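You operate a simulated robot arm through the tools that you are given. There is no shell and no other tool. Be economical: measure what you need, move in short steps, check, and stop when the job is done.

Carry out the task below with a simulated two-armed robot. There is one attempt and no reset: what you move stays moved.

TASK
On the pantry worktop, fold the dish cloth in half, so that its two long edges meet.
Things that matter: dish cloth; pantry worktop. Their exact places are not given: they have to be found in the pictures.

The check looks at the end state, three seconds after you hand in, the way a careful person would. Anything else that was tipped, shoved, dropped, spilled or broken makes it a failure. Flat cloth is picked up by pressing the open fingertips on it (5 to 10 N) and closing them slowly along it; thin cloth reads only 2 to 8 mm in the jaws.

THE ROBOT
Two 7-joint arms with two-finger grippers on one trunk, on a base that drives. Base frame: it is fixed to the floor where the robot stands at the start and does not move with it; the origin is under the middle of the robot, x ahead of it, y to its left, z up; the surface under the hand at the start is at about z = 0.91. Readings come in m, rad, newtons and seconds.
The left shoulder is at the start at [0.025, 0.215, 1.181], the right one opposite. With the tool pointing down near the work surface each hand reaches from about 0.2 to 0.76 m from the robot's upright axis, wherever it stands, measured 20 degrees to its own side. Places, roughly: pantry worktop [0.6, -0.1, 0.9]. Payload 2.2 kg a hand.
The tool frame of a hand sits at the grasp point between the pads (the TCP): z along the fingers, y along the line on which they close. The tips reach 0.019 m beyond it. The gripper opens to 0.116 m. The gripper's body begins 0.07 m behind the TCP.
Orientation is that of the tool frame in the base frame, as a unit quaternion [x, y, z, w]. With the fingers straight down and closing along the base's y, the tool's x points along the base's -x, its y along +y and its z along -z.

THE INTERFACE
- The arms move only by the tool apply_moves. It takes "left_increments", "right_increments" or both (then of equal length, played together; a hand with none holds still); each is one flat list of numbers, 7 for each row, row after row: the shift along the tool's x, y, z in m, then the turn, a rotation vector about the tool's x, y, z in rad, then the finger opening in m, from 0 to 0.116. In form: [tx, ty, tz, ax, ay, az, jaw, tx, ty, tz, ax, ay, az, jaw, ...]. A call has 1 to 20 rows; each row shifts and turns the commanded pose from where the row before left it, along the tool's axes as they then stand. Rows are played at 5 a second. More than 0.05 m and 0.15 rad between two rows, or a gripper value outside its range, and nothing of the call is played. A pose out of reach is approached as far as the arm can. The call stops where the force on the tool passes 40 N (or 10 N more than at its start, if that is more) or the arm is blocked; 0.2 s more then pass. The fingers move at their own pace and stop on an object; they squeeze with about 22 N. The grip force told is the motor's: it shows also when the fingers shut on nothing. Time passes only in rows, and 0.2 s behind the last, so rows that do not move let the fingers close. The reply holds the time, the measured pose of the TCP, the force on the tool along the base axes, the opening and the grip force, in the units named above and with some noise, with the torque about the TCP (base axes, N m) and any sound that the robot's microphone picked up, and new pictures: "show" is both (left out), scene, wrist or none (wrist: the cameras of the hands that moved).
- Cameras (640 x 400 px; columns grow to the right, rows downward): "scene" is now at [0.128, -0.0268, 1.3535]; the picture's right is [-0.31, -0.95, 0.00], its down [-0.53, 0.17, -0.83] and it looks along [0.79, -0.26, -0.55] (base axes); focal length 262 px, centre (320, 200). "left" rides on the left gripper at [0.069, 0.015, -0.097] in its tool frame; the picture's right is [-0.22, 0.98, 0.00], its down [-0.76, -0.17, -0.63] and it looks along [-0.62, -0.14, 0.77] (tool axes); focal length 251 px, centre (320, 200). "right" rides on the right gripper at [0.069, -0.015, -0.097] in its tool frame; the picture's right is [0.21, 0.98, 0.00], its down [-0.76, 0.17, -0.63] and it looks along [-0.62, 0.14, 0.77] (tool axes); focal length 251 px, centre (320, 200).
- raise_lower(by): slides the trunk up (or, below 0, down) by that many m; the arms and the scene camera ride with it, the base frame stays. It gives what a move gives, with no picture.
- drive_base(legs): drives the robot by 1 to 6 legs, each [ahead, left, turn to the left] in m, m and rad, along the robot's own axes; the way and the turn of a leg run together, so that a leg with both is an arc; at most 1.5 m and 3.142 rad a leg. The arms and the cameras ride along, it lands a little off, and it stops where it bumps. It gives what a move gives, and a new picture of the scene camera.
- head_to(pan, tilt): turns the head with the scene camera to pan (to the left, within 1.396 rad either way) and tilt (down, from -0.506 to 1.204), counted from straight ahead of the robot. It gives what a move gives, and a new picture of the scene camera.
- point_at(camera, pixels): for up to 12 pixels [column, row] of the newest picture of that camera ("zoom" is the newest enlarged one), the place [x, y, z] in the base frame of the surface seen there, good to about 0.003 m. It takes no simulated time.
- enlarge(camera, box): a new picture of the part [left, top, right, bottom] of that camera's present view, enlarged. It takes no simulated time.
- finish_job(): hands the job in; it is judged then, once.

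Go step by step. Measure first, check grasps and placings, and put right what went wrong. The budget is 80 turns and 260 pictures, counting those below and the enlarged ones. Unless the task says otherwise, let go and move clear before handing in, and close with one line.

The tools are called after ">>>" as a command line: name --argument value ..., lists and objects as JSON in quotes. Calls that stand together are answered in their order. apply_moves: Moves the arms, as the interface text tells. Its arguments: {"type":"object","properties":{"left_increments":{"type":"array"},"right_increments":{"type":"array"},"show":{"type":"string","enum":["both","scene","wrist","none"]}},"required":[]} The other tools are called the same way: raise_lower (by) slides the trunk up or down; drive_base (legs) drives the base; head_to (pan, tilt) turns the head that bears the scene camera; point_at (camera, pixels) gives the place of the surface under pixels of a picture; enlarge (camera, box) takes an enlarged picture of a part of a camera's view; finish_job () hands the job in.

At the start:

```text
time: 0.0
left_ee_pos: [0.4693, 0.0643, 1.1104]
left_orientation: [0.0, 1.0, 0.0, -0.001]
left_ft_force: [-0.1, -0.1, -0.4]
left_wrist_torque: [0.01, 0.01, 0.01]
left_gripper_width: 0.1159
left_finger_force: 0.1
right_ee_pos: [0.5802, -0.2965, 1.1031]
right_orientation: [0.0, 1.0, 0.001, -0.001]
right_ft_force: [-0.9, 0.7, 0.1]
right_wrist_torque: [-0.03, -0.01, 0.05]
right_gripper_width: 0.1159
right_finger_force: 0.1
trunk travel left (down, up): [-0.325, 0.165]
robot x, y, heading: [-0.0005, -0.0006, 0.003]
head pan, tilt: [-0.312, 0.583]
```

scene: 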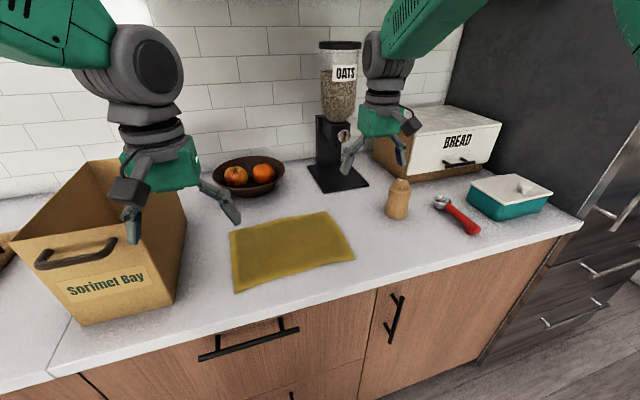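
right: 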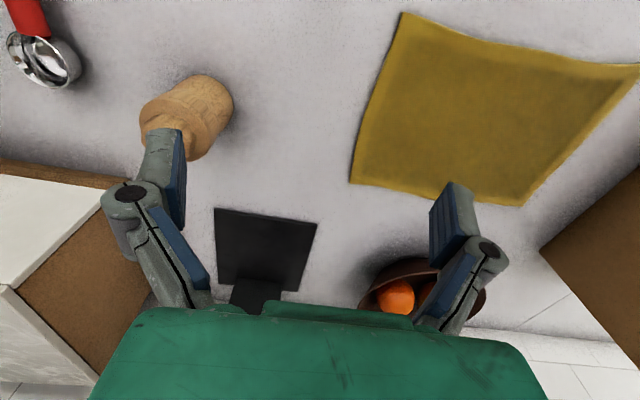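
left: 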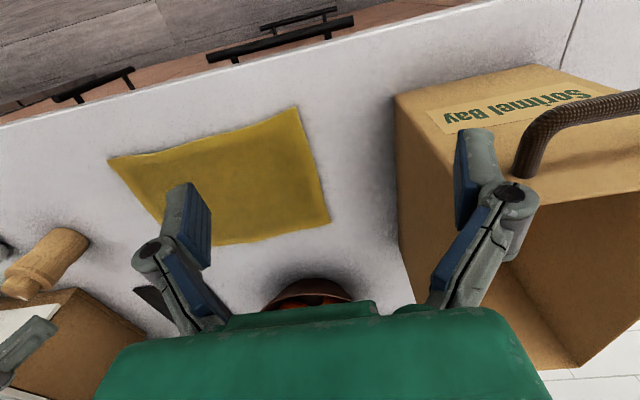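

The cloth is the yellow rectangle in the scene, with corners near (229,231), (327,212), (355,259), (235,292). I'll measure them and the surface around it.

>>> point_at --camera "scene" --pixels '[[231, 232], [326, 213], [353, 258], [236, 290], [280, 222], [297, 275], [290, 250], [210, 260], [300, 310], [397, 215], [186, 215], [240, 220]]'

>>> enlarge --camera "scene" --box '[200, 180, 400, 305]'

```text
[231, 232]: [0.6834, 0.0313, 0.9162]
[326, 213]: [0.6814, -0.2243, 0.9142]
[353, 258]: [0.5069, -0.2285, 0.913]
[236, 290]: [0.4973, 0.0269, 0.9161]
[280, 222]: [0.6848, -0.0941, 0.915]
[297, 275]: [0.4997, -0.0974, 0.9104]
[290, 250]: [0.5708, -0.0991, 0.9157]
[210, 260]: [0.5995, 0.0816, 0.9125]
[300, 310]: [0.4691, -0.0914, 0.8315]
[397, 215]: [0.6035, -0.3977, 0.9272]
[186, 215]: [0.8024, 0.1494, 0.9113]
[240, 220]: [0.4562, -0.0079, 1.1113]
```

```text
3.20 times, centred on (300, 242) of scene
```

zoom: 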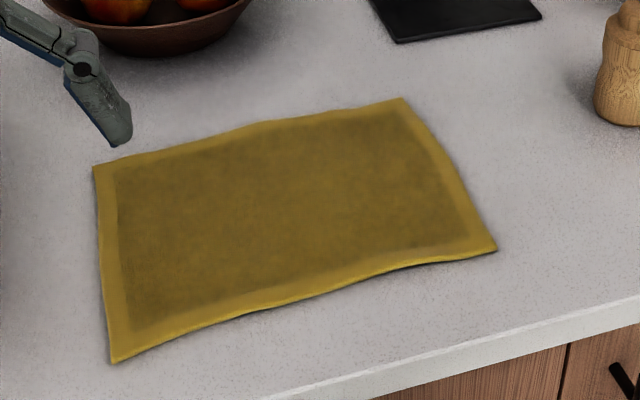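

The cloth spans x≈0.50–0.684 and y≈-0.227–0.03, with its long edges along y. I'll check clearance to the bowl, the dispenser, the mill top and the worktop's front edge before moving.

>>> point_at --camera "scene" --pixels '[[316, 190], [366, 184], [398, 183], [252, 194], [228, 188], [340, 140], [338, 45], [345, 135], [372, 165], [300, 293], [182, 220], [250, 305]]'

>>> apply_moves --right_increments '[0, 0.035, 0, 0, 0, 0, 0.06, 0, 0.035, 0, 0, 0, 0, 0.06, 0, 0.03, 0, 0, 0, 0, 0.06]' --show "none"

```text
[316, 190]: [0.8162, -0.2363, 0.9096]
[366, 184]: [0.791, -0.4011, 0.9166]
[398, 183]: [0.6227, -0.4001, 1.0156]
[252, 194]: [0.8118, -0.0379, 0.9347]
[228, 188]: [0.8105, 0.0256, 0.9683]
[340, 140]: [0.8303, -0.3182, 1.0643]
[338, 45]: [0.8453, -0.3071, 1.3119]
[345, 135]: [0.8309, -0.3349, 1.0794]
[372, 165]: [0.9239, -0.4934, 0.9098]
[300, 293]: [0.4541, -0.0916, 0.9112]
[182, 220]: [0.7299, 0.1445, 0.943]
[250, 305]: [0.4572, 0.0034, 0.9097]
```

```text
time: 0.8
left_ee_pos: [0.4663, 0.066, 1.1124]
left_orientation: [-0.001, 1.0, -0.001, 0.002]
left_ft_force: [-0.4, -0.5, -0.8]
left_wrist_torque: [-0.03, 0.01, -0.02]
left_gripper_width: 0.1159
left_finger_force: 0.1
right_ee_pos: [0.5753, -0.1907, 1.1041]
right_orientation: [0.0, 1.0, -0.001, 0.001]
right_ft_force: [0.6, 0.4, 0.0]
right_wrist_torque: [-0.02, -0.03, 0.0]
right_gripper_width: 0.0599
right_finger_force: 0.0
trunk travel left (down, up): [-0.325, 0.165]
robot x, y, heading: [-0.0012, -0.0006, -0.002]
head pan, tilt: [-0.312, 0.583]
```

Everything stays clear: the dispenser and bowl are beyond x≈0.79, and the mill is at y≈-0.40. I'll drive a little right and ahead to centre the cloth on the arms.

>>> drive_base --legs '[[0.0, -0.1, 0], [0.05, 0, 0]]'

>>> head_to --pan 0.0 --tilt 0.75

```text
time: 2.5
left_ee_pos: [0.5047, -0.0865, 1.1193]
left_orientation: [0.003, 1.0, 0.02, 0.008]
left_ft_force: [-1.3, -1.3, 0.3]
left_wrist_torque: [0.14, -0.1, 0.0]
left_gripper_width: 0.1158
left_finger_force: 0.0
right_ee_pos: [0.6162, -0.3436, 1.1032]
right_orientation: [0.002, 1.0, 0.02, 0.006]
right_ft_force: [-0.5, -2.4, 0.3]
right_wrist_torque: [0.19, -0.06, 0.0]
right_gripper_width: 0.0602
right_finger_force: 0.1
trunk travel left (down, up): [-0.325, 0.165]
robot x, y, heading: [0.0522, -0.1087, 0.001]
head pan, tilt: [-0.312, 0.583]
```

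scene: 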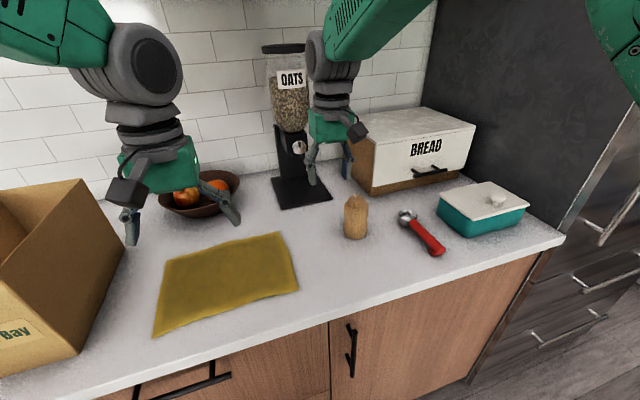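

```text
time: 3.3
left_ee_pos: [0.5154, -0.0856, 1.1139]
left_orientation: [0.005, 1.0, 0.015, 0.003]
left_ft_force: [-1.1, -2.5, -1.3]
left_wrist_torque: [0.19, -0.01, 0.0]
left_gripper_width: 0.1158
left_finger_force: 0.0
right_ee_pos: [0.6261, -0.3446, 1.0979]
right_orientation: [0.006, 1.0, 0.016, 0.0]
right_ft_force: [-0.1, -2.0, 0.0]
right_wrist_torque: [0.15, 0.02, -0.02]
right_gripper_width: 0.0601
right_finger_force: 0.0
trunk travel left (down, up): [-0.325, 0.165]
robot x, y, heading: [0.0532, -0.1144, -0.0]
head pan, tilt: [0.0, 0.75]
```

scene: 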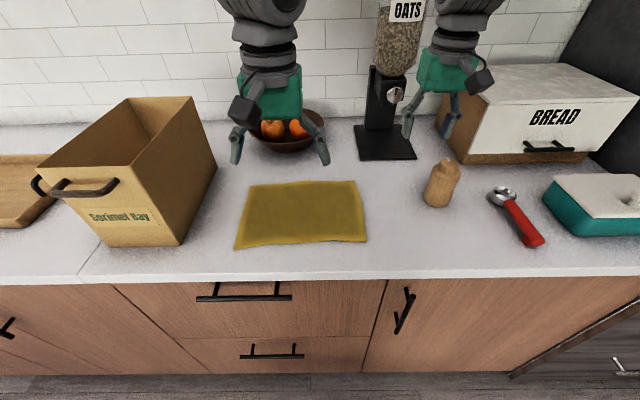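

The robot now faces the cloth, but the hands read about 0.05 off what I expected. I'll let it settle and re-measure the cloth.

>>> apply_moves --left_increments '[0, 0, 0, 0, 0, 0, 0.04, 0, 0, 0, 0, 0, 0, 0.04, 0, 0, 0, 0, 0, 0, 0.04, 0, 0, 0, 0, 0, 0, 0.04]' --right_increments '[0, 0, 0, 0, 0, 0, 0.04, 0, 0, 0, 0, 0, 0, 0.04, 0, 0, 0, 0, 0, 0, 0.04, 0, 0, 0, 0, 0, 0, 0.04]' --show "scene"

>>> point_at --camera "scene" --pixels '[[250, 185], [355, 182], [366, 240], [236, 246], [300, 184], [300, 242], [300, 212], [240, 215], [380, 215], [300, 272], [445, 162], [400, 150]]'

```text
time: 4.5
left_ee_pos: [0.5078, -0.0161, 1.1137]
left_orientation: [0.002, 1.0, -0.014, 0.006]
left_ft_force: [0.7, 1.6, -0.2]
left_wrist_torque: [-0.1, 0.0, 0.04]
left_gripper_width: 0.0399
left_finger_force: 0.1
right_ee_pos: [0.618, -0.2742, 1.1137]
right_orientation: [0.003, 1.0, -0.014, 0.005]
right_ft_force: [0.2, 1.7, 0.8]
right_wrist_torque: [-0.21, -0.02, 0.0]
right_gripper_width: 0.0399
right_finger_force: 0.0
trunk travel left (down, up): [-0.325, 0.165]
robot x, y, heading: [0.0514, -0.1109, 0.004]
head pan, tilt: [0.0, 0.75]
stopped in row 4 (left hand): the arm was blocked; the commanded pose is now the measured one
```

scene: 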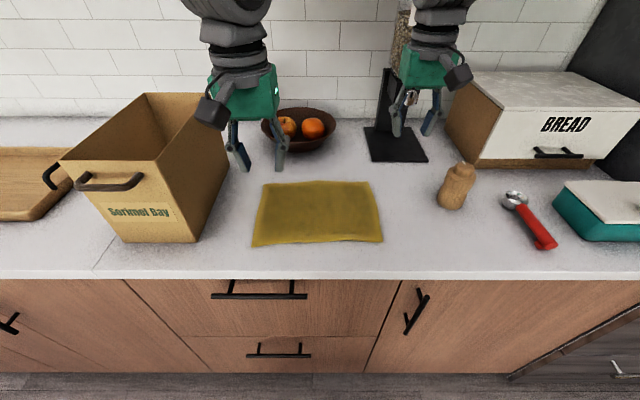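

```text
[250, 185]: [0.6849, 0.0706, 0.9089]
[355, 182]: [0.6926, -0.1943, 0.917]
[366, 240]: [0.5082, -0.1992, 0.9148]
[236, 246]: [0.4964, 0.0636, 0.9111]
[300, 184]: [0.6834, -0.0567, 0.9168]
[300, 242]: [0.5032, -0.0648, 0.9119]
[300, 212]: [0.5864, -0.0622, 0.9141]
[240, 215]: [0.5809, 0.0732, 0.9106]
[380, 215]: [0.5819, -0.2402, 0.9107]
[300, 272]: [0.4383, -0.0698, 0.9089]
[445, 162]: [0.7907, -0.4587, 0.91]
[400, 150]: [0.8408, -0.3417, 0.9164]
```

The robot is still swaying after the drive, which is what caused the "blocked" stop. I'll let it settle longer.

>>> apply_moves --left_increments '[0, 0, 0, 0, 0, 0, 0.04, 0, 0, 0, 0, 0, 0, 0.04, 0, 0, 0, 0, 0, 0, 0.04, 0, 0, 0, 0, 0, 0, 0.04, 0, 0, 0, 0, 0, 0, 0.04, 0, 0, 0, 0, 0, 0, 0.04, 0, 0, 0, 0, 0, 0, 0.04, 0, 0, 0, 0, 0, 0, 0.04, 0, 0, 0, 0, 0, 0, 0.04, 0, 0, 0, 0, 0, 0, 0.04]' --show "none"

>>> apply_moves --left_increments '[0, 0, 0, 0, 0, 0, 0.04, 0, 0, 0, 0, 0, 0, 0.04, 0, 0, 0, 0, 0, 0, 0.04, 0, 0, 0, 0, 0, 0, 0.04]' --show "scene"

```text
time: 6.9
left_ee_pos: [0.5046, -0.0947, 1.118]
left_orientation: [0.008, 1.0, 0.015, 0.008]
left_ft_force: [-0.4, -1.1, 0.0]
left_wrist_torque: [0.13, -0.05, 0.01]
left_gripper_width: 0.0399
left_finger_force: 0.1
right_ee_pos: [0.6149, -0.354, 1.1051]
right_orientation: [0.011, 1.0, 0.016, 0.004]
right_ft_force: [0.8, -1.8, -0.4]
right_wrist_torque: [0.19, -0.02, -0.01]
right_gripper_width: 0.04
right_finger_force: 0.0
trunk travel left (down, up): [-0.325, 0.165]
robot x, y, heading: [0.051, -0.125, -0.002]
head pan, tilt: [0.0, 0.75]
stopped in row 10 (left hand): the arm was blocked; the commanded pose is now the measured one
```

```text
time: 7.9
left_ee_pos: [0.5045, -0.0685, 1.1158]
left_orientation: [0.007, 1.0, 0.004, 0.007]
left_ft_force: [-0.7, -1.1, 1.0]
left_wrist_torque: [0.0, -0.03, -0.01]
left_gripper_width: 0.0401
left_finger_force: 0.1
right_ee_pos: [0.616, -0.3267, 1.1078]
right_orientation: [0.006, 1.0, 0.006, 0.005]
right_ft_force: [0.2, -0.8, 0.0]
right_wrist_torque: [0.06, -0.02, 0.0]
right_gripper_width: 0.0403
right_finger_force: 0.0
trunk travel left (down, up): [-0.325, 0.165]
robot x, y, heading: [0.052, -0.1212, 0.003]
head pan, tilt: [0.0, 0.75]
```

scene: 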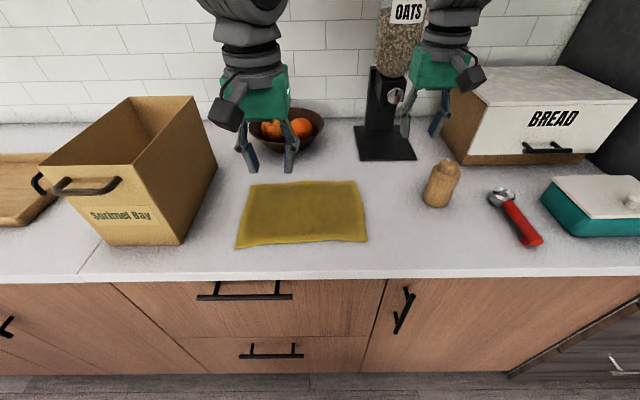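

It is still rocking side to side. I'll wait longer and watch it decay.

>>> apply_moves --right_increments '[0, 0, 0, 0, 0, 0, 0.04, 0, 0, 0, 0, 0, 0, 0.04, 0, 0, 0, 0, 0, 0, 0.04, 0, 0, 0, 0, 0, 0, 0.04, 0, 0, 0, 0, 0, 0, 0.04, 0, 0, 0, 0, 0, 0, 0.04, 0, 0, 0, 0, 0, 0, 0.04, 0, 0, 0, 0, 0, 0, 0.04, 0, 0, 0, 0, 0, 0, 0.04, 0, 0, 0, 0, 0, 0, 0.04, 0, 0, 0, 0, 0, 0, 0.04, 0, 0, 0, 0, 0, 0, 0.04, 0, 0, 0, 0, 0, 0, 0.04, 0, 0, 0, 0, 0, 0, 0.04, 0, 0, 0, 0, 0, 0, 0.04, 0, 0, 0, 0, 0, 0, 0.04, 0, 0, 0, 0, 0, 0, 0.04, 0, 0, 0, 0, 0, 0, 0.04, 0, 0, 0, 0, 0, 0, 0.04, 0, 0, 0, 0, 0, 0, 0.04]' --show "none"

>>> apply_moves --right_increments '[0, 0, 0, 0, 0, 0, 0.04, 0, 0, 0, 0, 0, 0, 0.04, 0, 0, 0, 0, 0, 0, 0.04, 0, 0, 0, 0, 0, 0, 0.04, 0, 0, 0, 0, 0, 0, 0.04, 0, 0, 0, 0, 0, 0, 0.04, 0, 0, 0, 0, 0, 0, 0.04, 0, 0, 0, 0, 0, 0, 0.04, 0, 0, 0, 0, 0, 0, 0.04, 0, 0, 0, 0, 0, 0, 0.04, 0, 0, 0, 0, 0, 0, 0.04, 0, 0, 0, 0, 0, 0, 0.04, 0, 0, 0, 0, 0, 0, 0.04, 0, 0, 0, 0, 0, 0, 0.04, 0, 0, 0, 0, 0, 0, 0.04, 0, 0, 0, 0, 0, 0, 0.04, 0, 0, 0, 0, 0, 0, 0.04, 0, 0, 0, 0, 0, 0, 0.04, 0, 0, 0, 0, 0, 0, 0.04, 0, 0, 0, 0, 0, 0, 0.04]' --show "none"

>>> apply_moves --right_increments '[0, 0, 0, 0, 0, 0, 0.04, 0, 0, 0, 0, 0, 0, 0.04]' --show "none"

>>> apply_moves --right_increments '[0, 0, 0, 0, 0, 0, 0.04, 0, 0, 0, 0, 0, 0, 0.04]' --show "scene"

```text
time: 12.3
left_ee_pos: [0.5013, -0.069, 1.1172]
left_orientation: [0.008, 1.0, 0.001, 0.011]
left_ft_force: [0.0, 1.1, 0.8]
left_wrist_torque: [-0.07, -0.01, -0.02]
left_gripper_width: 0.0401
left_finger_force: 0.0
right_ee_pos: [0.6104, -0.3284, 1.1137]
right_orientation: [0.009, 1.0, 0.001, 0.006]
right_ft_force: [-0.3, 0.3, -0.4]
right_wrist_torque: [-0.06, -0.03, 0.0]
right_gripper_width: 0.0401
right_finger_force: 0.1
trunk travel left (down, up): [-0.325, 0.165]
robot x, y, heading: [0.0499, -0.1305, 0.004]
head pan, tilt: [0.0, 0.75]
stopped in row 20 (right hand): the arm was blocked; the commanded pose is now the measured one
```

```text
time: 16.7
left_ee_pos: [0.4964, -0.0628, 1.1188]
left_orientation: [0.011, 1.0, -0.003, 0.012]
left_ft_force: [0.0, 0.8, 0.2]
left_wrist_torque: [-0.11, -0.04, -0.01]
left_gripper_width: 0.04
left_finger_force: 0.0
right_ee_pos: [0.6089, -0.3231, 1.1158]
right_orientation: [0.01, 1.0, -0.003, 0.008]
right_ft_force: [-0.5, 1.0, 1.7]
right_wrist_torque: [-0.11, 0.0, 0.0]
right_gripper_width: 0.0401
right_finger_force: 0.0
trunk travel left (down, up): [-0.325, 0.165]
robot x, y, heading: [0.0511, -0.1345, -0.004]
head pan, tilt: [0.0, 0.75]
stopped in row 20 (right hand): the arm was blocked; the commanded pose is now the measured one
```

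```text
time: 17.5
left_ee_pos: [0.4935, -0.0825, 1.1209]
left_orientation: [0.012, 1.0, 0.001, 0.015]
left_ft_force: [0.1, 0.3, -0.1]
left_wrist_torque: [-0.03, -0.01, -0.02]
left_gripper_width: 0.0399
left_finger_force: 0.0
right_ee_pos: [0.6036, -0.3435, 1.1157]
right_orientation: [0.013, 1.0, 0.003, 0.008]
right_ft_force: [-0.6, -0.1, 0.1]
right_wrist_torque: [-0.08, 0.01, 0.04]
right_gripper_width: 0.0401
right_finger_force: 0.1
trunk travel left (down, up): [-0.325, 0.165]
robot x, y, heading: [0.053, -0.1422, -0.0]
head pan, tilt: [0.0, 0.75]
stopped in row 2 (right hand): the arm was blocked; the commanded pose is now the measured one
```

```text
time: 18.1
left_ee_pos: [0.4929, -0.1054, 1.1204]
left_orientation: [0.014, 1.0, 0.01, 0.013]
left_ft_force: [0.2, -1.4, -0.9]
left_wrist_torque: [0.06, -0.05, 0.01]
left_gripper_width: 0.0402
left_finger_force: 0.1
right_ee_pos: [0.6039, -0.3677, 1.1133]
right_orientation: [0.015, 1.0, 0.011, 0.007]
right_ft_force: [-0.1, -1.4, 0.3]
right_wrist_torque: [0.1, 0.02, 0.01]
right_gripper_width: 0.0402
right_finger_force: 0.2
trunk travel left (down, up): [-0.325, 0.165]
robot x, y, heading: [0.051, -0.151, -0.005]
head pan, tilt: [0.0, 0.75]
```

scene: 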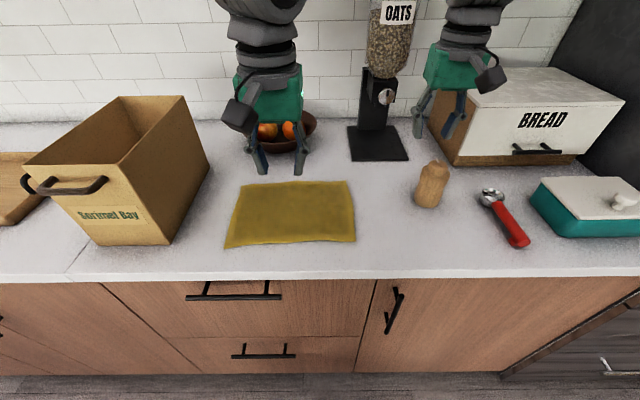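

The base is still rocking and creeping sideways (y -0.109 to -0.151), and the cloth itself is unmoved. I'll drive back slightly off the cabinet in case it is rubbing, then see whether it calms with the arms uncommanded.

>>> drive_base --legs '[[-0.03, 0.03, 0]]'

>>> raise_lower --by 0.0

>>> raise_lower --by 0.0

>>> raise_lower --by 0.0

```text
time: 19.0
left_ee_pos: [0.4668, -0.0903, 1.119]
left_orientation: [0.014, 1.0, 0.015, 0.014]
left_ft_force: [-0.4, -2.0, -0.8]
left_wrist_torque: [0.09, -0.01, -0.02]
left_gripper_width: 0.0399
left_finger_force: 0.0
right_ee_pos: [0.5784, -0.3518, 1.1082]
right_orientation: [0.017, 1.0, 0.016, 0.004]
right_ft_force: [-0.6, -1.3, 0.2]
right_wrist_torque: [0.15, 0.0, -0.02]
right_gripper_width: 0.04
right_finger_force: 0.0
trunk travel left (down, up): [-0.325, 0.165]
robot x, y, heading: [0.021, -0.119, -0.007]
head pan, tilt: [0.0, 0.75]
```

scene: 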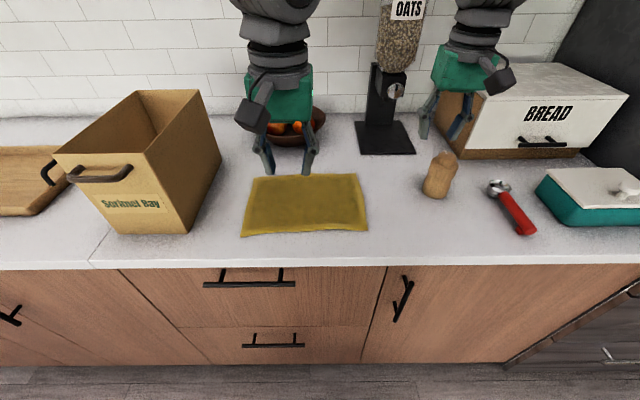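

```text
time: 19.5
left_ee_pos: [0.4627, -0.0408, 1.1191]
left_orientation: [0.011, 1.0, -0.005, 0.016]
left_ft_force: [1.2, 1.4, 0.0]
left_wrist_torque: [-0.14, 0.04, 0.01]
left_gripper_width: 0.04
left_finger_force: 0.0
right_ee_pos: [0.5725, -0.3022, 1.117]
right_orientation: [0.012, 1.0, -0.004, 0.008]
right_ft_force: [0.7, 1.8, -0.2]
right_wrist_torque: [-0.15, 0.01, -0.03]
right_gripper_width: 0.0401
right_finger_force: 0.1
trunk travel left (down, up): [-0.325, 0.165]
robot x, y, heading: [0.0212, -0.1139, -0.007]
head pan, tilt: [0.0, 0.75]
```

```text
time: 20.0
left_ee_pos: [0.4591, -0.1155, 1.1214]
left_orientation: [0.015, 1.0, 0.022, 0.016]
left_ft_force: [0.2, -2.5, 0.2]
left_wrist_torque: [0.11, 0.01, 0.01]
left_gripper_width: 0.0403
left_finger_force: 0.1
right_ee_pos: [0.5701, -0.3754, 1.1072]
right_orientation: [0.019, 0.999, 0.024, 0.008]
right_ft_force: [-0.1, -1.3, -0.7]
right_wrist_torque: [0.2, 0.01, -0.02]
right_gripper_width: 0.04
right_finger_force: 0.0
trunk travel left (down, up): [-0.325, 0.165]
robot x, y, heading: [0.0163, -0.1303, -0.0]
head pan, tilt: [0.0, 0.75]
```

```text
time: 20.5
left_ee_pos: [0.46, -0.0423, 1.1201]
left_orientation: [0.011, 1.0, -0.005, 0.016]
left_ft_force: [0.5, 1.6, -0.1]
left_wrist_torque: [-0.14, 0.05, 0.02]
left_gripper_width: 0.0401
left_finger_force: 0.1
right_ee_pos: [0.5707, -0.3025, 1.1204]
right_orientation: [0.014, 1.0, -0.003, 0.01]
right_ft_force: [1.1, 2.1, -0.6]
right_wrist_torque: [-0.16, -0.01, 0.02]
right_gripper_width: 0.0399
right_finger_force: 0.1
trunk travel left (down, up): [-0.325, 0.165]
robot x, y, heading: [0.0174, -0.1124, -0.004]
head pan, tilt: [0.0, 0.75]
```

The base rocks with a period of about 1 s and decays slowly. I'll wait it out.

>>> apply_moves --right_increments '[0, 0, 0, 0, 0, 0, 0.04, 0, 0, 0, 0, 0, 0, 0.04, 0, 0, 0, 0, 0, 0, 0.04, 0, 0, 0, 0, 0, 0, 0.04, 0, 0, 0, 0, 0, 0, 0.04, 0, 0, 0, 0, 0, 0, 0.04, 0, 0, 0, 0, 0, 0, 0.04, 0, 0, 0, 0, 0, 0, 0.04, 0, 0, 0, 0, 0, 0, 0.04, 0, 0, 0, 0, 0, 0, 0.04, 0, 0, 0, 0, 0, 0, 0.04, 0, 0, 0, 0, 0, 0, 0.04, 0, 0, 0, 0, 0, 0, 0.04, 0, 0, 0, 0, 0, 0, 0.04, 0, 0, 0, 0, 0, 0, 0.04, 0, 0, 0, 0, 0, 0, 0.04, 0, 0, 0, 0, 0, 0, 0.04, 0, 0, 0, 0, 0, 0, 0.04, 0, 0, 0, 0, 0, 0, 0.04, 0, 0, 0, 0, 0, 0, 0.04]' --show "none"

>>> apply_moves --right_increments '[0, 0, 0, 0, 0, 0, 0.04, 0, 0, 0, 0, 0, 0, 0.04, 0, 0, 0, 0, 0, 0, 0.04, 0, 0, 0, 0, 0, 0, 0.04, 0, 0, 0, 0, 0, 0, 0.04, 0, 0, 0, 0, 0, 0, 0.04, 0, 0, 0, 0, 0, 0, 0.04, 0, 0, 0, 0, 0, 0, 0.04, 0, 0, 0, 0, 0, 0, 0.04, 0, 0, 0, 0, 0, 0, 0.04, 0, 0, 0, 0, 0, 0, 0.04, 0, 0, 0, 0, 0, 0, 0.04, 0, 0, 0, 0, 0, 0, 0.04, 0, 0, 0, 0, 0, 0, 0.04, 0, 0, 0, 0, 0, 0, 0.04, 0, 0, 0, 0, 0, 0, 0.04, 0, 0, 0, 0, 0, 0, 0.04, 0, 0, 0, 0, 0, 0, 0.04, 0, 0, 0, 0, 0, 0, 0.04, 0, 0, 0, 0, 0, 0, 0.04]' --show "none"

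>>> apply_moves --right_increments '[0, 0, 0, 0, 0, 0, 0.04, 0, 0, 0, 0, 0, 0, 0.04, 0, 0, 0, 0, 0, 0, 0.04, 0, 0, 0, 0, 0, 0, 0.04, 0, 0, 0, 0, 0, 0, 0.04, 0, 0, 0, 0, 0, 0, 0.04, 0, 0, 0, 0, 0, 0, 0.04, 0, 0, 0, 0, 0, 0, 0.04, 0, 0, 0, 0, 0, 0, 0.04, 0, 0, 0, 0, 0, 0, 0.04, 0, 0, 0, 0, 0, 0, 0.04, 0, 0, 0, 0, 0, 0, 0.04, 0, 0, 0, 0, 0, 0, 0.04, 0, 0, 0, 0, 0, 0, 0.04, 0, 0, 0, 0, 0, 0, 0.04, 0, 0, 0, 0, 0, 0, 0.04, 0, 0, 0, 0, 0, 0, 0.04, 0, 0, 0, 0, 0, 0, 0.04, 0, 0, 0, 0, 0, 0, 0.04, 0, 0, 0, 0, 0, 0, 0.04]' --show "none"

>>> raise_lower --by 0.0

>>> raise_lower --by 0.0

>>> raise_lower --by 0.0

```text
time: 24.9
left_ee_pos: [0.4556, -0.0201, 1.1219]
left_orientation: [0.01, 1.0, -0.012, 0.018]
left_ft_force: [-0.3, 2.9, 0.0]
left_wrist_torque: [-0.16, -0.01, -0.01]
left_gripper_width: 0.0398
left_finger_force: 0.0
right_ee_pos: [0.5672, -0.2807, 1.1259]
right_orientation: [0.011, 1.0, -0.012, 0.012]
right_ft_force: [0.0, 2.8, 1.1]
right_wrist_torque: [-0.2, -0.02, 0.01]
right_gripper_width: 0.04
right_finger_force: 0.1
trunk travel left (down, up): [-0.325, 0.165]
robot x, y, heading: [0.0215, -0.1057, -0.003]
head pan, tilt: [0.0, 0.75]
stopped in row 20 (right hand): the arm was blocked; the commanded pose is now the measured one
```

```text
time: 29.3
left_ee_pos: [0.4524, 0.0054, 1.1222]
left_orientation: [0.007, 1.0, -0.02, 0.019]
left_ft_force: [0.6, 1.3, -0.2]
left_wrist_torque: [-0.19, 0.09, 0.0]
left_gripper_width: 0.04
left_finger_force: 0.2
right_ee_pos: [0.5629, -0.255, 1.1293]
right_orientation: [0.01, 1.0, -0.02, 0.015]
right_ft_force: [-0.1, 1.6, 0.9]
right_wrist_torque: [-0.17, 0.01, 0.01]
right_gripper_width: 0.0399
right_finger_force: 0.0
trunk travel left (down, up): [-0.325, 0.165]
robot x, y, heading: [0.0217, -0.103, -0.006]
head pan, tilt: [0.0, 0.75]
stopped in row 20 (right hand): the arm was blocked; the commanded pose is now the measured one
```

```text
time: 33.7
left_ee_pos: [0.4492, 0.0308, 1.1211]
left_orientation: [0.006, 0.999, -0.03, 0.02]
left_ft_force: [0.6, 2.5, 0.3]
left_wrist_torque: [-0.16, 0.01, -0.01]
left_gripper_width: 0.0399
left_finger_force: 0.1
right_ee_pos: [0.5593, -0.2282, 1.1329]
right_orientation: [0.007, 0.999, -0.028, 0.016]
right_ft_force: [-0.4, 1.6, 0.0]
right_wrist_torque: [-0.23, 0.02, 0.0]
right_gripper_width: 0.04
right_finger_force: 0.1
trunk travel left (down, up): [-0.325, 0.165]
robot x, y, heading: [0.0207, -0.0958, -0.002]
head pan, tilt: [0.0, 0.75]
stopped in row 20 (right hand): the arm was blocked; the commanded pose is now the measured one
```

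```text
time: 34.2
left_ee_pos: [0.4507, -0.0331, 1.1248]
left_orientation: [0.011, 1.0, -0.004, 0.018]
left_ft_force: [0.3, -0.5, 0.5]
left_wrist_torque: [0.1, -0.01, 0.03]
left_gripper_width: 0.0399
left_finger_force: 0.0
right_ee_pos: [0.5603, -0.2916, 1.1242]
right_orientation: [0.012, 1.0, -0.004, 0.014]
right_ft_force: [0.1, -0.9, 0.3]
right_wrist_torque: [0.13, 0.0, 0.01]
right_gripper_width: 0.0404
right_finger_force: 0.1
trunk travel left (down, up): [-0.325, 0.165]
robot x, y, heading: [0.0188, -0.104, 0.001]
head pan, tilt: [0.0, 0.75]
```

```text
time: 34.7
left_ee_pos: [0.4501, 0.0052, 1.1225]
left_orientation: [0.009, 1.0, -0.019, 0.019]
left_ft_force: [-0.4, 0.8, -0.6]
left_wrist_torque: [-0.05, -0.01, -0.03]
left_gripper_width: 0.0398
left_finger_force: 0.1
right_ee_pos: [0.5616, -0.2528, 1.1288]
right_orientation: [0.009, 1.0, -0.018, 0.015]
right_ft_force: [-0.1, -0.4, -0.1]
right_wrist_torque: [-0.04, -0.02, -0.01]
right_gripper_width: 0.04
right_finger_force: 0.1
trunk travel left (down, up): [-0.325, 0.165]
robot x, y, heading: [0.0192, -0.0976, -0.007]
head pan, tilt: [0.0, 0.75]
```

```text
time: 35.2
left_ee_pos: [0.4498, 0.0007, 1.122]
left_orientation: [0.009, 1.0, -0.018, 0.019]
left_ft_force: [-0.1, 0.3, -0.4]
left_wrist_torque: [0.0, -0.01, -0.01]
left_gripper_width: 0.0405
left_finger_force: 0.0
right_ee_pos: [0.5594, -0.2569, 1.1284]
right_orientation: [0.008, 1.0, -0.016, 0.016]
right_ft_force: [-0.8, 0.3, -1.1]
right_wrist_torque: [0.0, -0.02, -0.02]
right_gripper_width: 0.04
right_finger_force: 0.1
trunk travel left (down, up): [-0.325, 0.165]
robot x, y, heading: [0.0192, -0.0987, -0.003]
head pan, tilt: [0.0, 0.75]
```

Interesting: during raise_lower the rocking damps quickly (hands -0.033, 0.005, 0.001). A few more will confirm it is calm.

>>> raise_lower --by 0.0

>>> raise_lower --by 0.0

>>> raise_lower --by 0.0

>>> head_to --pan 0.0 --tilt 0.75

```text
time: 35.7
left_ee_pos: [0.4501, -0.0324, 1.1249]
left_orientation: [0.01, 1.0, -0.006, 0.02]
left_ft_force: [-0.3, -1.5, -0.2]
left_wrist_torque: [0.1, -0.02, -0.02]
left_gripper_width: 0.04
left_finger_force: 0.0
right_ee_pos: [0.5598, -0.2887, 1.1258]
right_orientation: [0.01, 1.0, -0.005, 0.015]
right_ft_force: [0.3, -0.9, 0.3]
right_wrist_torque: [0.16, -0.04, 0.01]
right_gripper_width: 0.0401
right_finger_force: 0.1
trunk travel left (down, up): [-0.325, 0.165]
robot x, y, heading: [0.0189, -0.1121, -0.005]
head pan, tilt: [0.0, 0.75]
```

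```text
time: 36.2
left_ee_pos: [0.4499, 0.0316, 1.122]
left_orientation: [0.006, 0.999, -0.029, 0.018]
left_ft_force: [0.0, 1.9, -0.2]
left_wrist_torque: [-0.14, -0.03, -0.02]
left_gripper_width: 0.04
left_finger_force: 0.0
right_ee_pos: [0.5596, -0.2241, 1.1327]
right_orientation: [0.005, 0.999, -0.028, 0.017]
right_ft_force: [0.7, 1.8, -0.6]
right_wrist_torque: [-0.12, 0.05, -0.01]
right_gripper_width: 0.0402
right_finger_force: 0.0
trunk travel left (down, up): [-0.325, 0.165]
robot x, y, heading: [0.0198, -0.0916, -0.005]
head pan, tilt: [0.0, 0.75]
```

```text
time: 36.7
left_ee_pos: [0.4496, -0.0502, 1.1257]
left_orientation: [0.012, 1.0, 0.002, 0.02]
left_ft_force: [-0.2, -1.2, -0.6]
left_wrist_torque: [0.09, -0.05, 0.0]
left_gripper_width: 0.0402
left_finger_force: 0.1
right_ee_pos: [0.56, -0.3112, 1.1238]
right_orientation: [0.012, 1.0, 0.003, 0.015]
right_ft_force: [1.4, -2.1, 0.5]
right_wrist_torque: [0.16, -0.02, 0.0]
right_gripper_width: 0.04
right_finger_force: 0.1
trunk travel left (down, up): [-0.325, 0.165]
robot x, y, heading: [0.0203, -0.1084, -0.009]
head pan, tilt: [0.0, 0.75]
```

```text
time: 37.3
left_ee_pos: [0.4498, 0.0172, 1.1218]
left_orientation: [0.008, 0.999, -0.024, 0.02]
left_ft_force: [0.5, 0.6, -0.3]
left_wrist_torque: [-0.06, -0.02, -0.03]
left_gripper_width: 0.0398
left_finger_force: 0.0
right_ee_pos: [0.5608, -0.2418, 1.1301]
right_orientation: [0.007, 1.0, -0.023, 0.016]
right_ft_force: [0.7, 0.7, -0.6]
right_wrist_torque: [-0.09, 0.0, -0.01]
right_gripper_width: 0.0399
right_finger_force: 0.1
trunk travel left (down, up): [-0.325, 0.165]
robot x, y, heading: [0.022, -0.0962, -0.006]
head pan, tilt: [0.0, 0.75]
```

scene: 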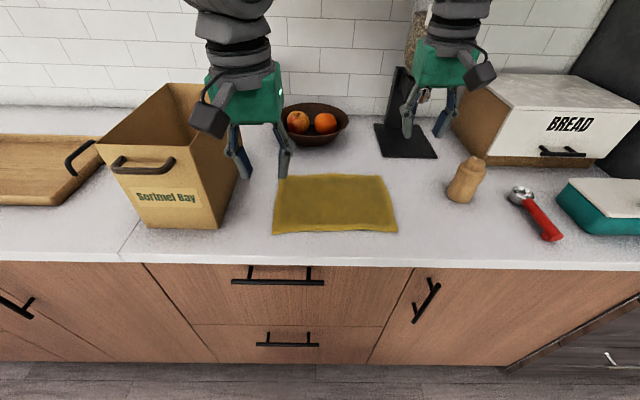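

It isn't decaying; it looks sustained, with the hands swinging about ±0.04 in y. I'll try a null drive to re-engage the base hold and lower the trunk for stability, then sample.

>>> drive_base --legs '[[0.0, 0.0, 0.0]]'

>>> raise_lower --by -0.08

>>> apply_moves --right_increments '[0, 0, 0, 0, 0, 0, 0.04]' --show "none"

>>> apply_moves --right_increments '[0, 0, 0, 0, 0, 0, 0.04]' --show "none"

>>> apply_moves --right_increments '[0, 0, 0, 0, 0, 0, 0.04]' --show "none"

>>> apply_moves --right_increments '[0, 0, 0, 0, 0, 0, 0.04]' --show "none"

>>> apply_moves --right_increments '[0, 0, 0, 0, 0, 0, 0.04]' --show "none"

>>> apply_moves --right_increments '[0, 0, 0, 0, 0, 0, 0.04]' --show "none"

```text
time: 38.0
left_ee_pos: [0.4497, 0.04, 1.1208]
left_orientation: [0.006, 0.999, -0.031, 0.019]
left_ft_force: [-0.3, 1.7, 1.0]
left_wrist_torque: [-0.13, 0.02, -0.01]
left_gripper_width: 0.0401
left_finger_force: 0.0
right_ee_pos: [0.5612, -0.2171, 1.1335]
right_orientation: [0.006, 0.999, -0.03, 0.018]
right_ft_force: [0.1, 2.4, -0.9]
right_wrist_torque: [-0.23, -0.01, 0.01]
right_gripper_width: 0.04
right_finger_force: 0.0
trunk travel left (down, up): [-0.325, 0.165]
robot x, y, heading: [0.0219, -0.0889, -0.001]
head pan, tilt: [0.0, 0.75]
```

scene: 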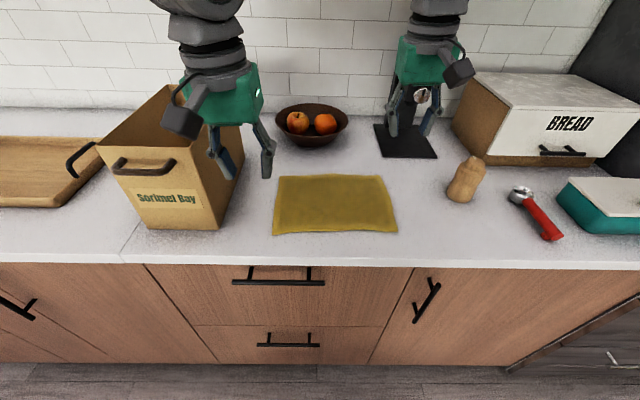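

```text
time: 39.1
left_ee_pos: [0.4471, -0.0046, 1.0453]
left_orientation: [0.008, 1.0, -0.013, 0.021]
left_ft_force: [-0.4, -1.1, 0.0]
left_wrist_torque: [0.1, -0.05, 0.0]
left_gripper_width: 0.04
left_finger_force: 0.0
right_ee_pos: [0.5576, -0.2632, 1.0485]
right_orientation: [0.007, 1.0, -0.011, 0.018]
right_ft_force: [-0.3, -0.9, 0.4]
right_wrist_torque: [0.08, -0.05, -0.02]
right_gripper_width: 0.0399
right_finger_force: 0.0
trunk travel left (down, up): [-0.245, 0.245]
robot x, y, heading: [0.0231, -0.0966, 0.0]
head pan, tilt: [0.0, 0.75]
```

```text
time: 39.5
left_ee_pos: [0.4468, 0.0205, 1.046]
left_orientation: [0.006, 1.0, -0.022, 0.02]
left_ft_force: [-0.2, -0.2, -0.2]
left_wrist_torque: [-0.01, -0.01, -0.01]
left_gripper_width: 0.04
left_finger_force: 0.2
right_ee_pos: [0.5577, -0.2362, 1.0508]
right_orientation: [0.005, 1.0, -0.02, 0.018]
right_ft_force: [0.5, -0.8, 0.4]
right_wrist_torque: [-0.04, 0.0, 0.0]
right_gripper_width: 0.04
right_finger_force: 0.0
trunk travel left (down, up): [-0.245, 0.245]
robot x, y, heading: [0.0207, -0.0899, 0.002]
head pan, tilt: [0.0, 0.75]
```

```text
time: 39.9
left_ee_pos: [0.4473, 0.0065, 1.0449]
left_orientation: [0.008, 1.0, -0.017, 0.02]
left_ft_force: [-1.2, 0.5, -0.4]
left_wrist_torque: [0.03, 0.0, 0.02]
left_gripper_width: 0.0401
left_finger_force: 0.0
right_ee_pos: [0.5583, -0.2498, 1.0501]
right_orientation: [0.006, 1.0, -0.015, 0.019]
right_ft_force: [0.3, -0.5, 0.0]
right_wrist_torque: [0.02, 0.02, 0.01]
right_gripper_width: 0.04
right_finger_force: 0.1
trunk travel left (down, up): [-0.245, 0.245]
robot x, y, heading: [0.0205, -0.0894, -0.002]
head pan, tilt: [0.0, 0.75]
```

```text
time: 40.3
left_ee_pos: [0.4467, 0.0075, 1.0457]
left_orientation: [0.007, 1.0, -0.017, 0.02]
left_ft_force: [-0.4, -0.7, -0.5]
left_wrist_torque: [-0.02, 0.0, 0.02]
left_gripper_width: 0.0402
left_finger_force: 0.0
right_ee_pos: [0.5585, -0.2501, 1.05]
right_orientation: [0.006, 1.0, -0.015, 0.018]
right_ft_force: [-0.6, -0.7, -0.2]
right_wrist_torque: [-0.02, -0.02, -0.01]
right_gripper_width: 0.0397
right_finger_force: 0.0
trunk travel left (down, up): [-0.245, 0.245]
robot x, y, heading: [0.0206, -0.093, -0.002]
head pan, tilt: [0.0, 0.75]
```

```text
time: 40.7
left_ee_pos: [0.4465, 0.0191, 1.044]
left_orientation: [0.006, 1.0, -0.022, 0.02]
left_ft_force: [0.2, 0.1, 1.1]
left_wrist_torque: [-0.03, 0.01, 0.04]
left_gripper_width: 0.04
left_finger_force: 0.1
right_ee_pos: [0.558, -0.2377, 1.0517]
right_orientation: [0.005, 1.0, -0.022, 0.018]
right_ft_force: [-1.1, 0.7, -0.1]
right_wrist_torque: [-0.03, 0.02, -0.02]
right_gripper_width: 0.0398
right_finger_force: 0.0
trunk travel left (down, up): [-0.245, 0.245]
robot x, y, heading: [0.0213, -0.0917, 0.0]
head pan, tilt: [0.0, 0.75]
```

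```text
time: 41.1
left_ee_pos: [0.4469, -0.0041, 1.0456]
left_orientation: [0.007, 1.0, -0.012, 0.019]
left_ft_force: [0.2, -0.5, -0.2]
left_wrist_torque: [0.03, -0.01, -0.03]
left_gripper_width: 0.0402
left_finger_force: 0.0
right_ee_pos: [0.5587, -0.2599, 1.0488]
right_orientation: [0.007, 1.0, -0.011, 0.017]
right_ft_force: [0.8, -0.4, -0.3]
right_wrist_torque: [0.05, -0.03, 0.02]
right_gripper_width: 0.0399
right_finger_force: 0.1
trunk travel left (down, up): [-0.245, 0.245]
robot x, y, heading: [0.0219, -0.0916, -0.005]
head pan, tilt: [0.0, 0.75]
```

```text
time: 41.5
left_ee_pos: [0.4451, 0.0306, 1.0435]
left_orientation: [0.004, 0.999, -0.026, 0.02]
left_ft_force: [0.0, 1.1, -0.3]
left_wrist_torque: [-0.1, 0.03, 0.02]
left_gripper_width: 0.0399
left_finger_force: 0.0
right_ee_pos: [0.5588, -0.2262, 1.0527]
right_orientation: [0.004, 1.0, -0.025, 0.018]
right_ft_force: [0.6, 0.8, 0.4]
right_wrist_torque: [-0.08, -0.01, 0.01]
right_gripper_width: 0.04
right_finger_force: 0.1
trunk travel left (down, up): [-0.245, 0.245]
robot x, y, heading: [0.0198, -0.0879, 0.001]
head pan, tilt: [0.0, 0.75]
```

The rocking shrank after the null drive and trunk-lowering but is growing again, so it's a lateral instability that depends on height. I'll lower the trunk further while lifting the hands relative to it, and sample again.

>>> apply_moves --left_increments '[0, 0, -0.03, 0, 0, 0, 0.04, 0, 0, -0.03, 0, 0, 0, 0.04, 0, 0, -0.03, 0, 0, 0, 0.04]' --right_increments '[0, 0, -0.03, 0, 0, 0, 0.04, 0, 0, -0.03, 0, 0, 0, 0.04, 0, 0, -0.03, 0, 0, 0, 0.04]' --show "none"

>>> raise_lower --by -0.1

>>> raise_lower --by 0.0

>>> raise_lower --by 0.0

>>> raise_lower --by 0.0

>>> raise_lower --by 0.0

>>> raise_lower --by 0.0

>>> raise_lower --by 0.0

>>> raise_lower --by 0.0

>>> raise_lower --by 0.0

```text
time: 42.5
left_ee_pos: [0.4395, -0.0025, 1.1377]
left_orientation: [0.006, 1.0, -0.009, 0.021]
left_ft_force: [0.2, -1.3, -0.1]
left_wrist_torque: [0.08, -0.04, -0.02]
left_gripper_width: 0.0402
left_finger_force: 0.1
right_ee_pos: [0.5549, -0.2622, 1.1404]
right_orientation: [0.005, 1.0, -0.009, 0.019]
right_ft_force: [-0.6, -1.3, -0.3]
right_wrist_torque: [0.11, -0.04, -0.02]
right_gripper_width: 0.0402
right_finger_force: 0.0
trunk travel left (down, up): [-0.245, 0.245]
robot x, y, heading: [0.0236, -0.0917, 0.002]
head pan, tilt: [0.0, 0.75]
stopped in row 3 (left hand): the arm was blocked; the commanded pose is now the measured one
```

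```text
time: 43.9
left_ee_pos: [0.4396, 0.0436, 1.0363]
left_orientation: [0.003, 0.999, -0.027, 0.022]
left_ft_force: [0.2, 2.0, 0.0]
left_wrist_torque: [-0.07, -0.03, 0.01]
left_gripper_width: 0.0398
left_finger_force: 0.1
right_ee_pos: [0.5539, -0.2142, 1.0447]
right_orientation: [0.002, 0.999, -0.025, 0.02]
right_ft_force: [0.2, 1.0, 0.0]
right_wrist_torque: [-0.16, 0.0, -0.01]
right_gripper_width: 0.04
right_finger_force: 0.1
trunk travel left (down, up): [-0.145, 0.345]
robot x, y, heading: [0.0183, -0.0809, 0.002]
head pan, tilt: [0.0, 0.75]
```

```text
time: 44.4
left_ee_pos: [0.4409, -0.0118, 1.0396]
left_orientation: [0.007, 1.0, -0.006, 0.022]
left_ft_force: [-0.6, -1.2, 0.0]
left_wrist_torque: [0.14, -0.03, 0.01]
left_gripper_width: 0.04
left_finger_force: 0.0
right_ee_pos: [0.554, -0.2695, 1.0379]
right_orientation: [0.007, 1.0, -0.006, 0.019]
right_ft_force: [-0.1, -2.5, 1.0]
right_wrist_torque: [0.16, 0.0, -0.01]
right_gripper_width: 0.0399
right_finger_force: 0.0
trunk travel left (down, up): [-0.145, 0.345]
robot x, y, heading: [0.0181, -0.0925, -0.002]
head pan, tilt: [0.0, 0.75]
```

```text
time: 44.9
left_ee_pos: [0.4408, 0.0286, 1.0365]
left_orientation: [0.004, 1.0, -0.022, 0.021]
left_ft_force: [-0.7, 0.2, 0.1]
left_wrist_torque: [-0.03, -0.01, -0.04]
left_gripper_width: 0.04
left_finger_force: 0.1
right_ee_pos: [0.554, -0.229, 1.0418]
right_orientation: [0.003, 1.0, -0.021, 0.019]
right_ft_force: [-0.2, 0.9, -1.2]
right_wrist_torque: [-0.06, 0.03, -0.02]
right_gripper_width: 0.0402
right_finger_force: 0.0
trunk travel left (down, up): [-0.145, 0.345]
robot x, y, heading: [0.0218, -0.0858, 0.004]
head pan, tilt: [0.0, 0.75]
```

```text
time: 45.4
left_ee_pos: [0.4407, 0.0215, 1.0369]
left_orientation: [0.006, 1.0, -0.018, 0.02]
left_ft_force: [-0.1, 0.1, 0.1]
left_wrist_torque: [-0.02, -0.02, -0.01]
left_gripper_width: 0.04
left_finger_force: 0.2
right_ee_pos: [0.5537, -0.2359, 1.042]
right_orientation: [0.003, 1.0, -0.018, 0.021]
right_ft_force: [0.5, 0.3, -0.5]
right_wrist_torque: [-0.05, 0.02, 0.0]
right_gripper_width: 0.04
right_finger_force: 0.1
trunk travel left (down, up): [-0.145, 0.345]
robot x, y, heading: [0.0211, -0.0834, -0.004]
head pan, tilt: [0.0, 0.75]
```

```text
time: 45.9
left_ee_pos: [0.4399, -0.0032, 1.0383]
left_orientation: [0.006, 1.0, -0.009, 0.021]
left_ft_force: [0.8, -1.2, 0.2]
left_wrist_torque: [0.06, 0.0, 0.03]
left_gripper_width: 0.0398
left_finger_force: 0.0
right_ee_pos: [0.5541, -0.2615, 1.0406]
right_orientation: [0.005, 1.0, -0.008, 0.019]
right_ft_force: [-0.7, -1.1, 0.8]
right_wrist_torque: [0.13, -0.05, 0.02]
right_gripper_width: 0.0401
right_finger_force: 0.1
trunk travel left (down, up): [-0.145, 0.345]
robot x, y, heading: [0.0184, -0.0882, -0.001]
head pan, tilt: [0.0, 0.75]
```

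```text
time: 46.4
left_ee_pos: [0.4414, 0.0385, 1.0343]
left_orientation: [0.004, 0.999, -0.027, 0.021]
left_ft_force: [-0.9, 0.3, 0.3]
left_wrist_torque: [-0.04, 0.01, 0.0]
left_gripper_width: 0.0401
left_finger_force: 0.1
right_ee_pos: [0.5543, -0.2193, 1.0436]
right_orientation: [0.003, 0.999, -0.025, 0.02]
right_ft_force: [0.4, 0.4, 0.3]
right_wrist_torque: [-0.07, 0.01, 0.0]
right_gripper_width: 0.0401
right_finger_force: 0.1
trunk travel left (down, up): [-0.145, 0.345]
robot x, y, heading: [0.0192, -0.0831, 0.003]
head pan, tilt: [0.0, 0.75]
```

```text
time: 46.9
left_ee_pos: [0.4404, -0.0035, 1.0387]
left_orientation: [0.006, 1.0, -0.009, 0.021]
left_ft_force: [-1.0, -0.5, -0.5]
left_wrist_torque: [0.04, -0.03, -0.01]
left_gripper_width: 0.0402
left_finger_force: 0.1
right_ee_pos: [0.5538, -0.2614, 1.0393]
right_orientation: [0.004, 1.0, -0.01, 0.02]
right_ft_force: [0.3, -0.7, 0.5]
right_wrist_torque: [0.09, 0.02, 0.0]
right_gripper_width: 0.0403
right_finger_force: 0.0
trunk travel left (down, up): [-0.145, 0.345]
robot x, y, heading: [0.0219, -0.0859, -0.003]
head pan, tilt: [0.0, 0.75]
```

```text
time: 47.4
left_ee_pos: [0.4408, 0.02, 1.037]
left_orientation: [0.004, 1.0, -0.019, 0.02]
left_ft_force: [0.6, 0.5, -0.1]
left_wrist_torque: [0.03, 0.01, -0.02]
left_gripper_width: 0.0398
left_finger_force: 0.1
right_ee_pos: [0.5543, -0.2382, 1.0414]
right_orientation: [0.004, 1.0, -0.019, 0.019]
right_ft_force: [-0.1, -1.1, -0.3]
right_wrist_torque: [-0.02, 0.03, -0.02]
right_gripper_width: 0.0402
right_finger_force: 0.1
trunk travel left (down, up): [-0.145, 0.345]
robot x, y, heading: [0.0184, -0.0866, -0.002]
head pan, tilt: [0.0, 0.75]
```

```text
time: 47.9
left_ee_pos: [0.4403, 0.0252, 1.0361]
left_orientation: [0.005, 1.0, -0.02, 0.021]
left_ft_force: [0.0, -0.2, 1.1]
left_wrist_torque: [-0.04, -0.01, 0.0]
left_gripper_width: 0.04
left_finger_force: 0.1
right_ee_pos: [0.5535, -0.233, 1.0418]
right_orientation: [0.002, 1.0, -0.019, 0.02]
right_ft_force: [-0.1, 0.3, -0.2]
right_wrist_torque: [-0.07, 0.0, -0.01]
right_gripper_width: 0.04
right_finger_force: 0.0
trunk travel left (down, up): [-0.145, 0.345]
robot x, y, heading: [0.019, -0.0793, -0.005]
head pan, tilt: [0.0, 0.75]
```

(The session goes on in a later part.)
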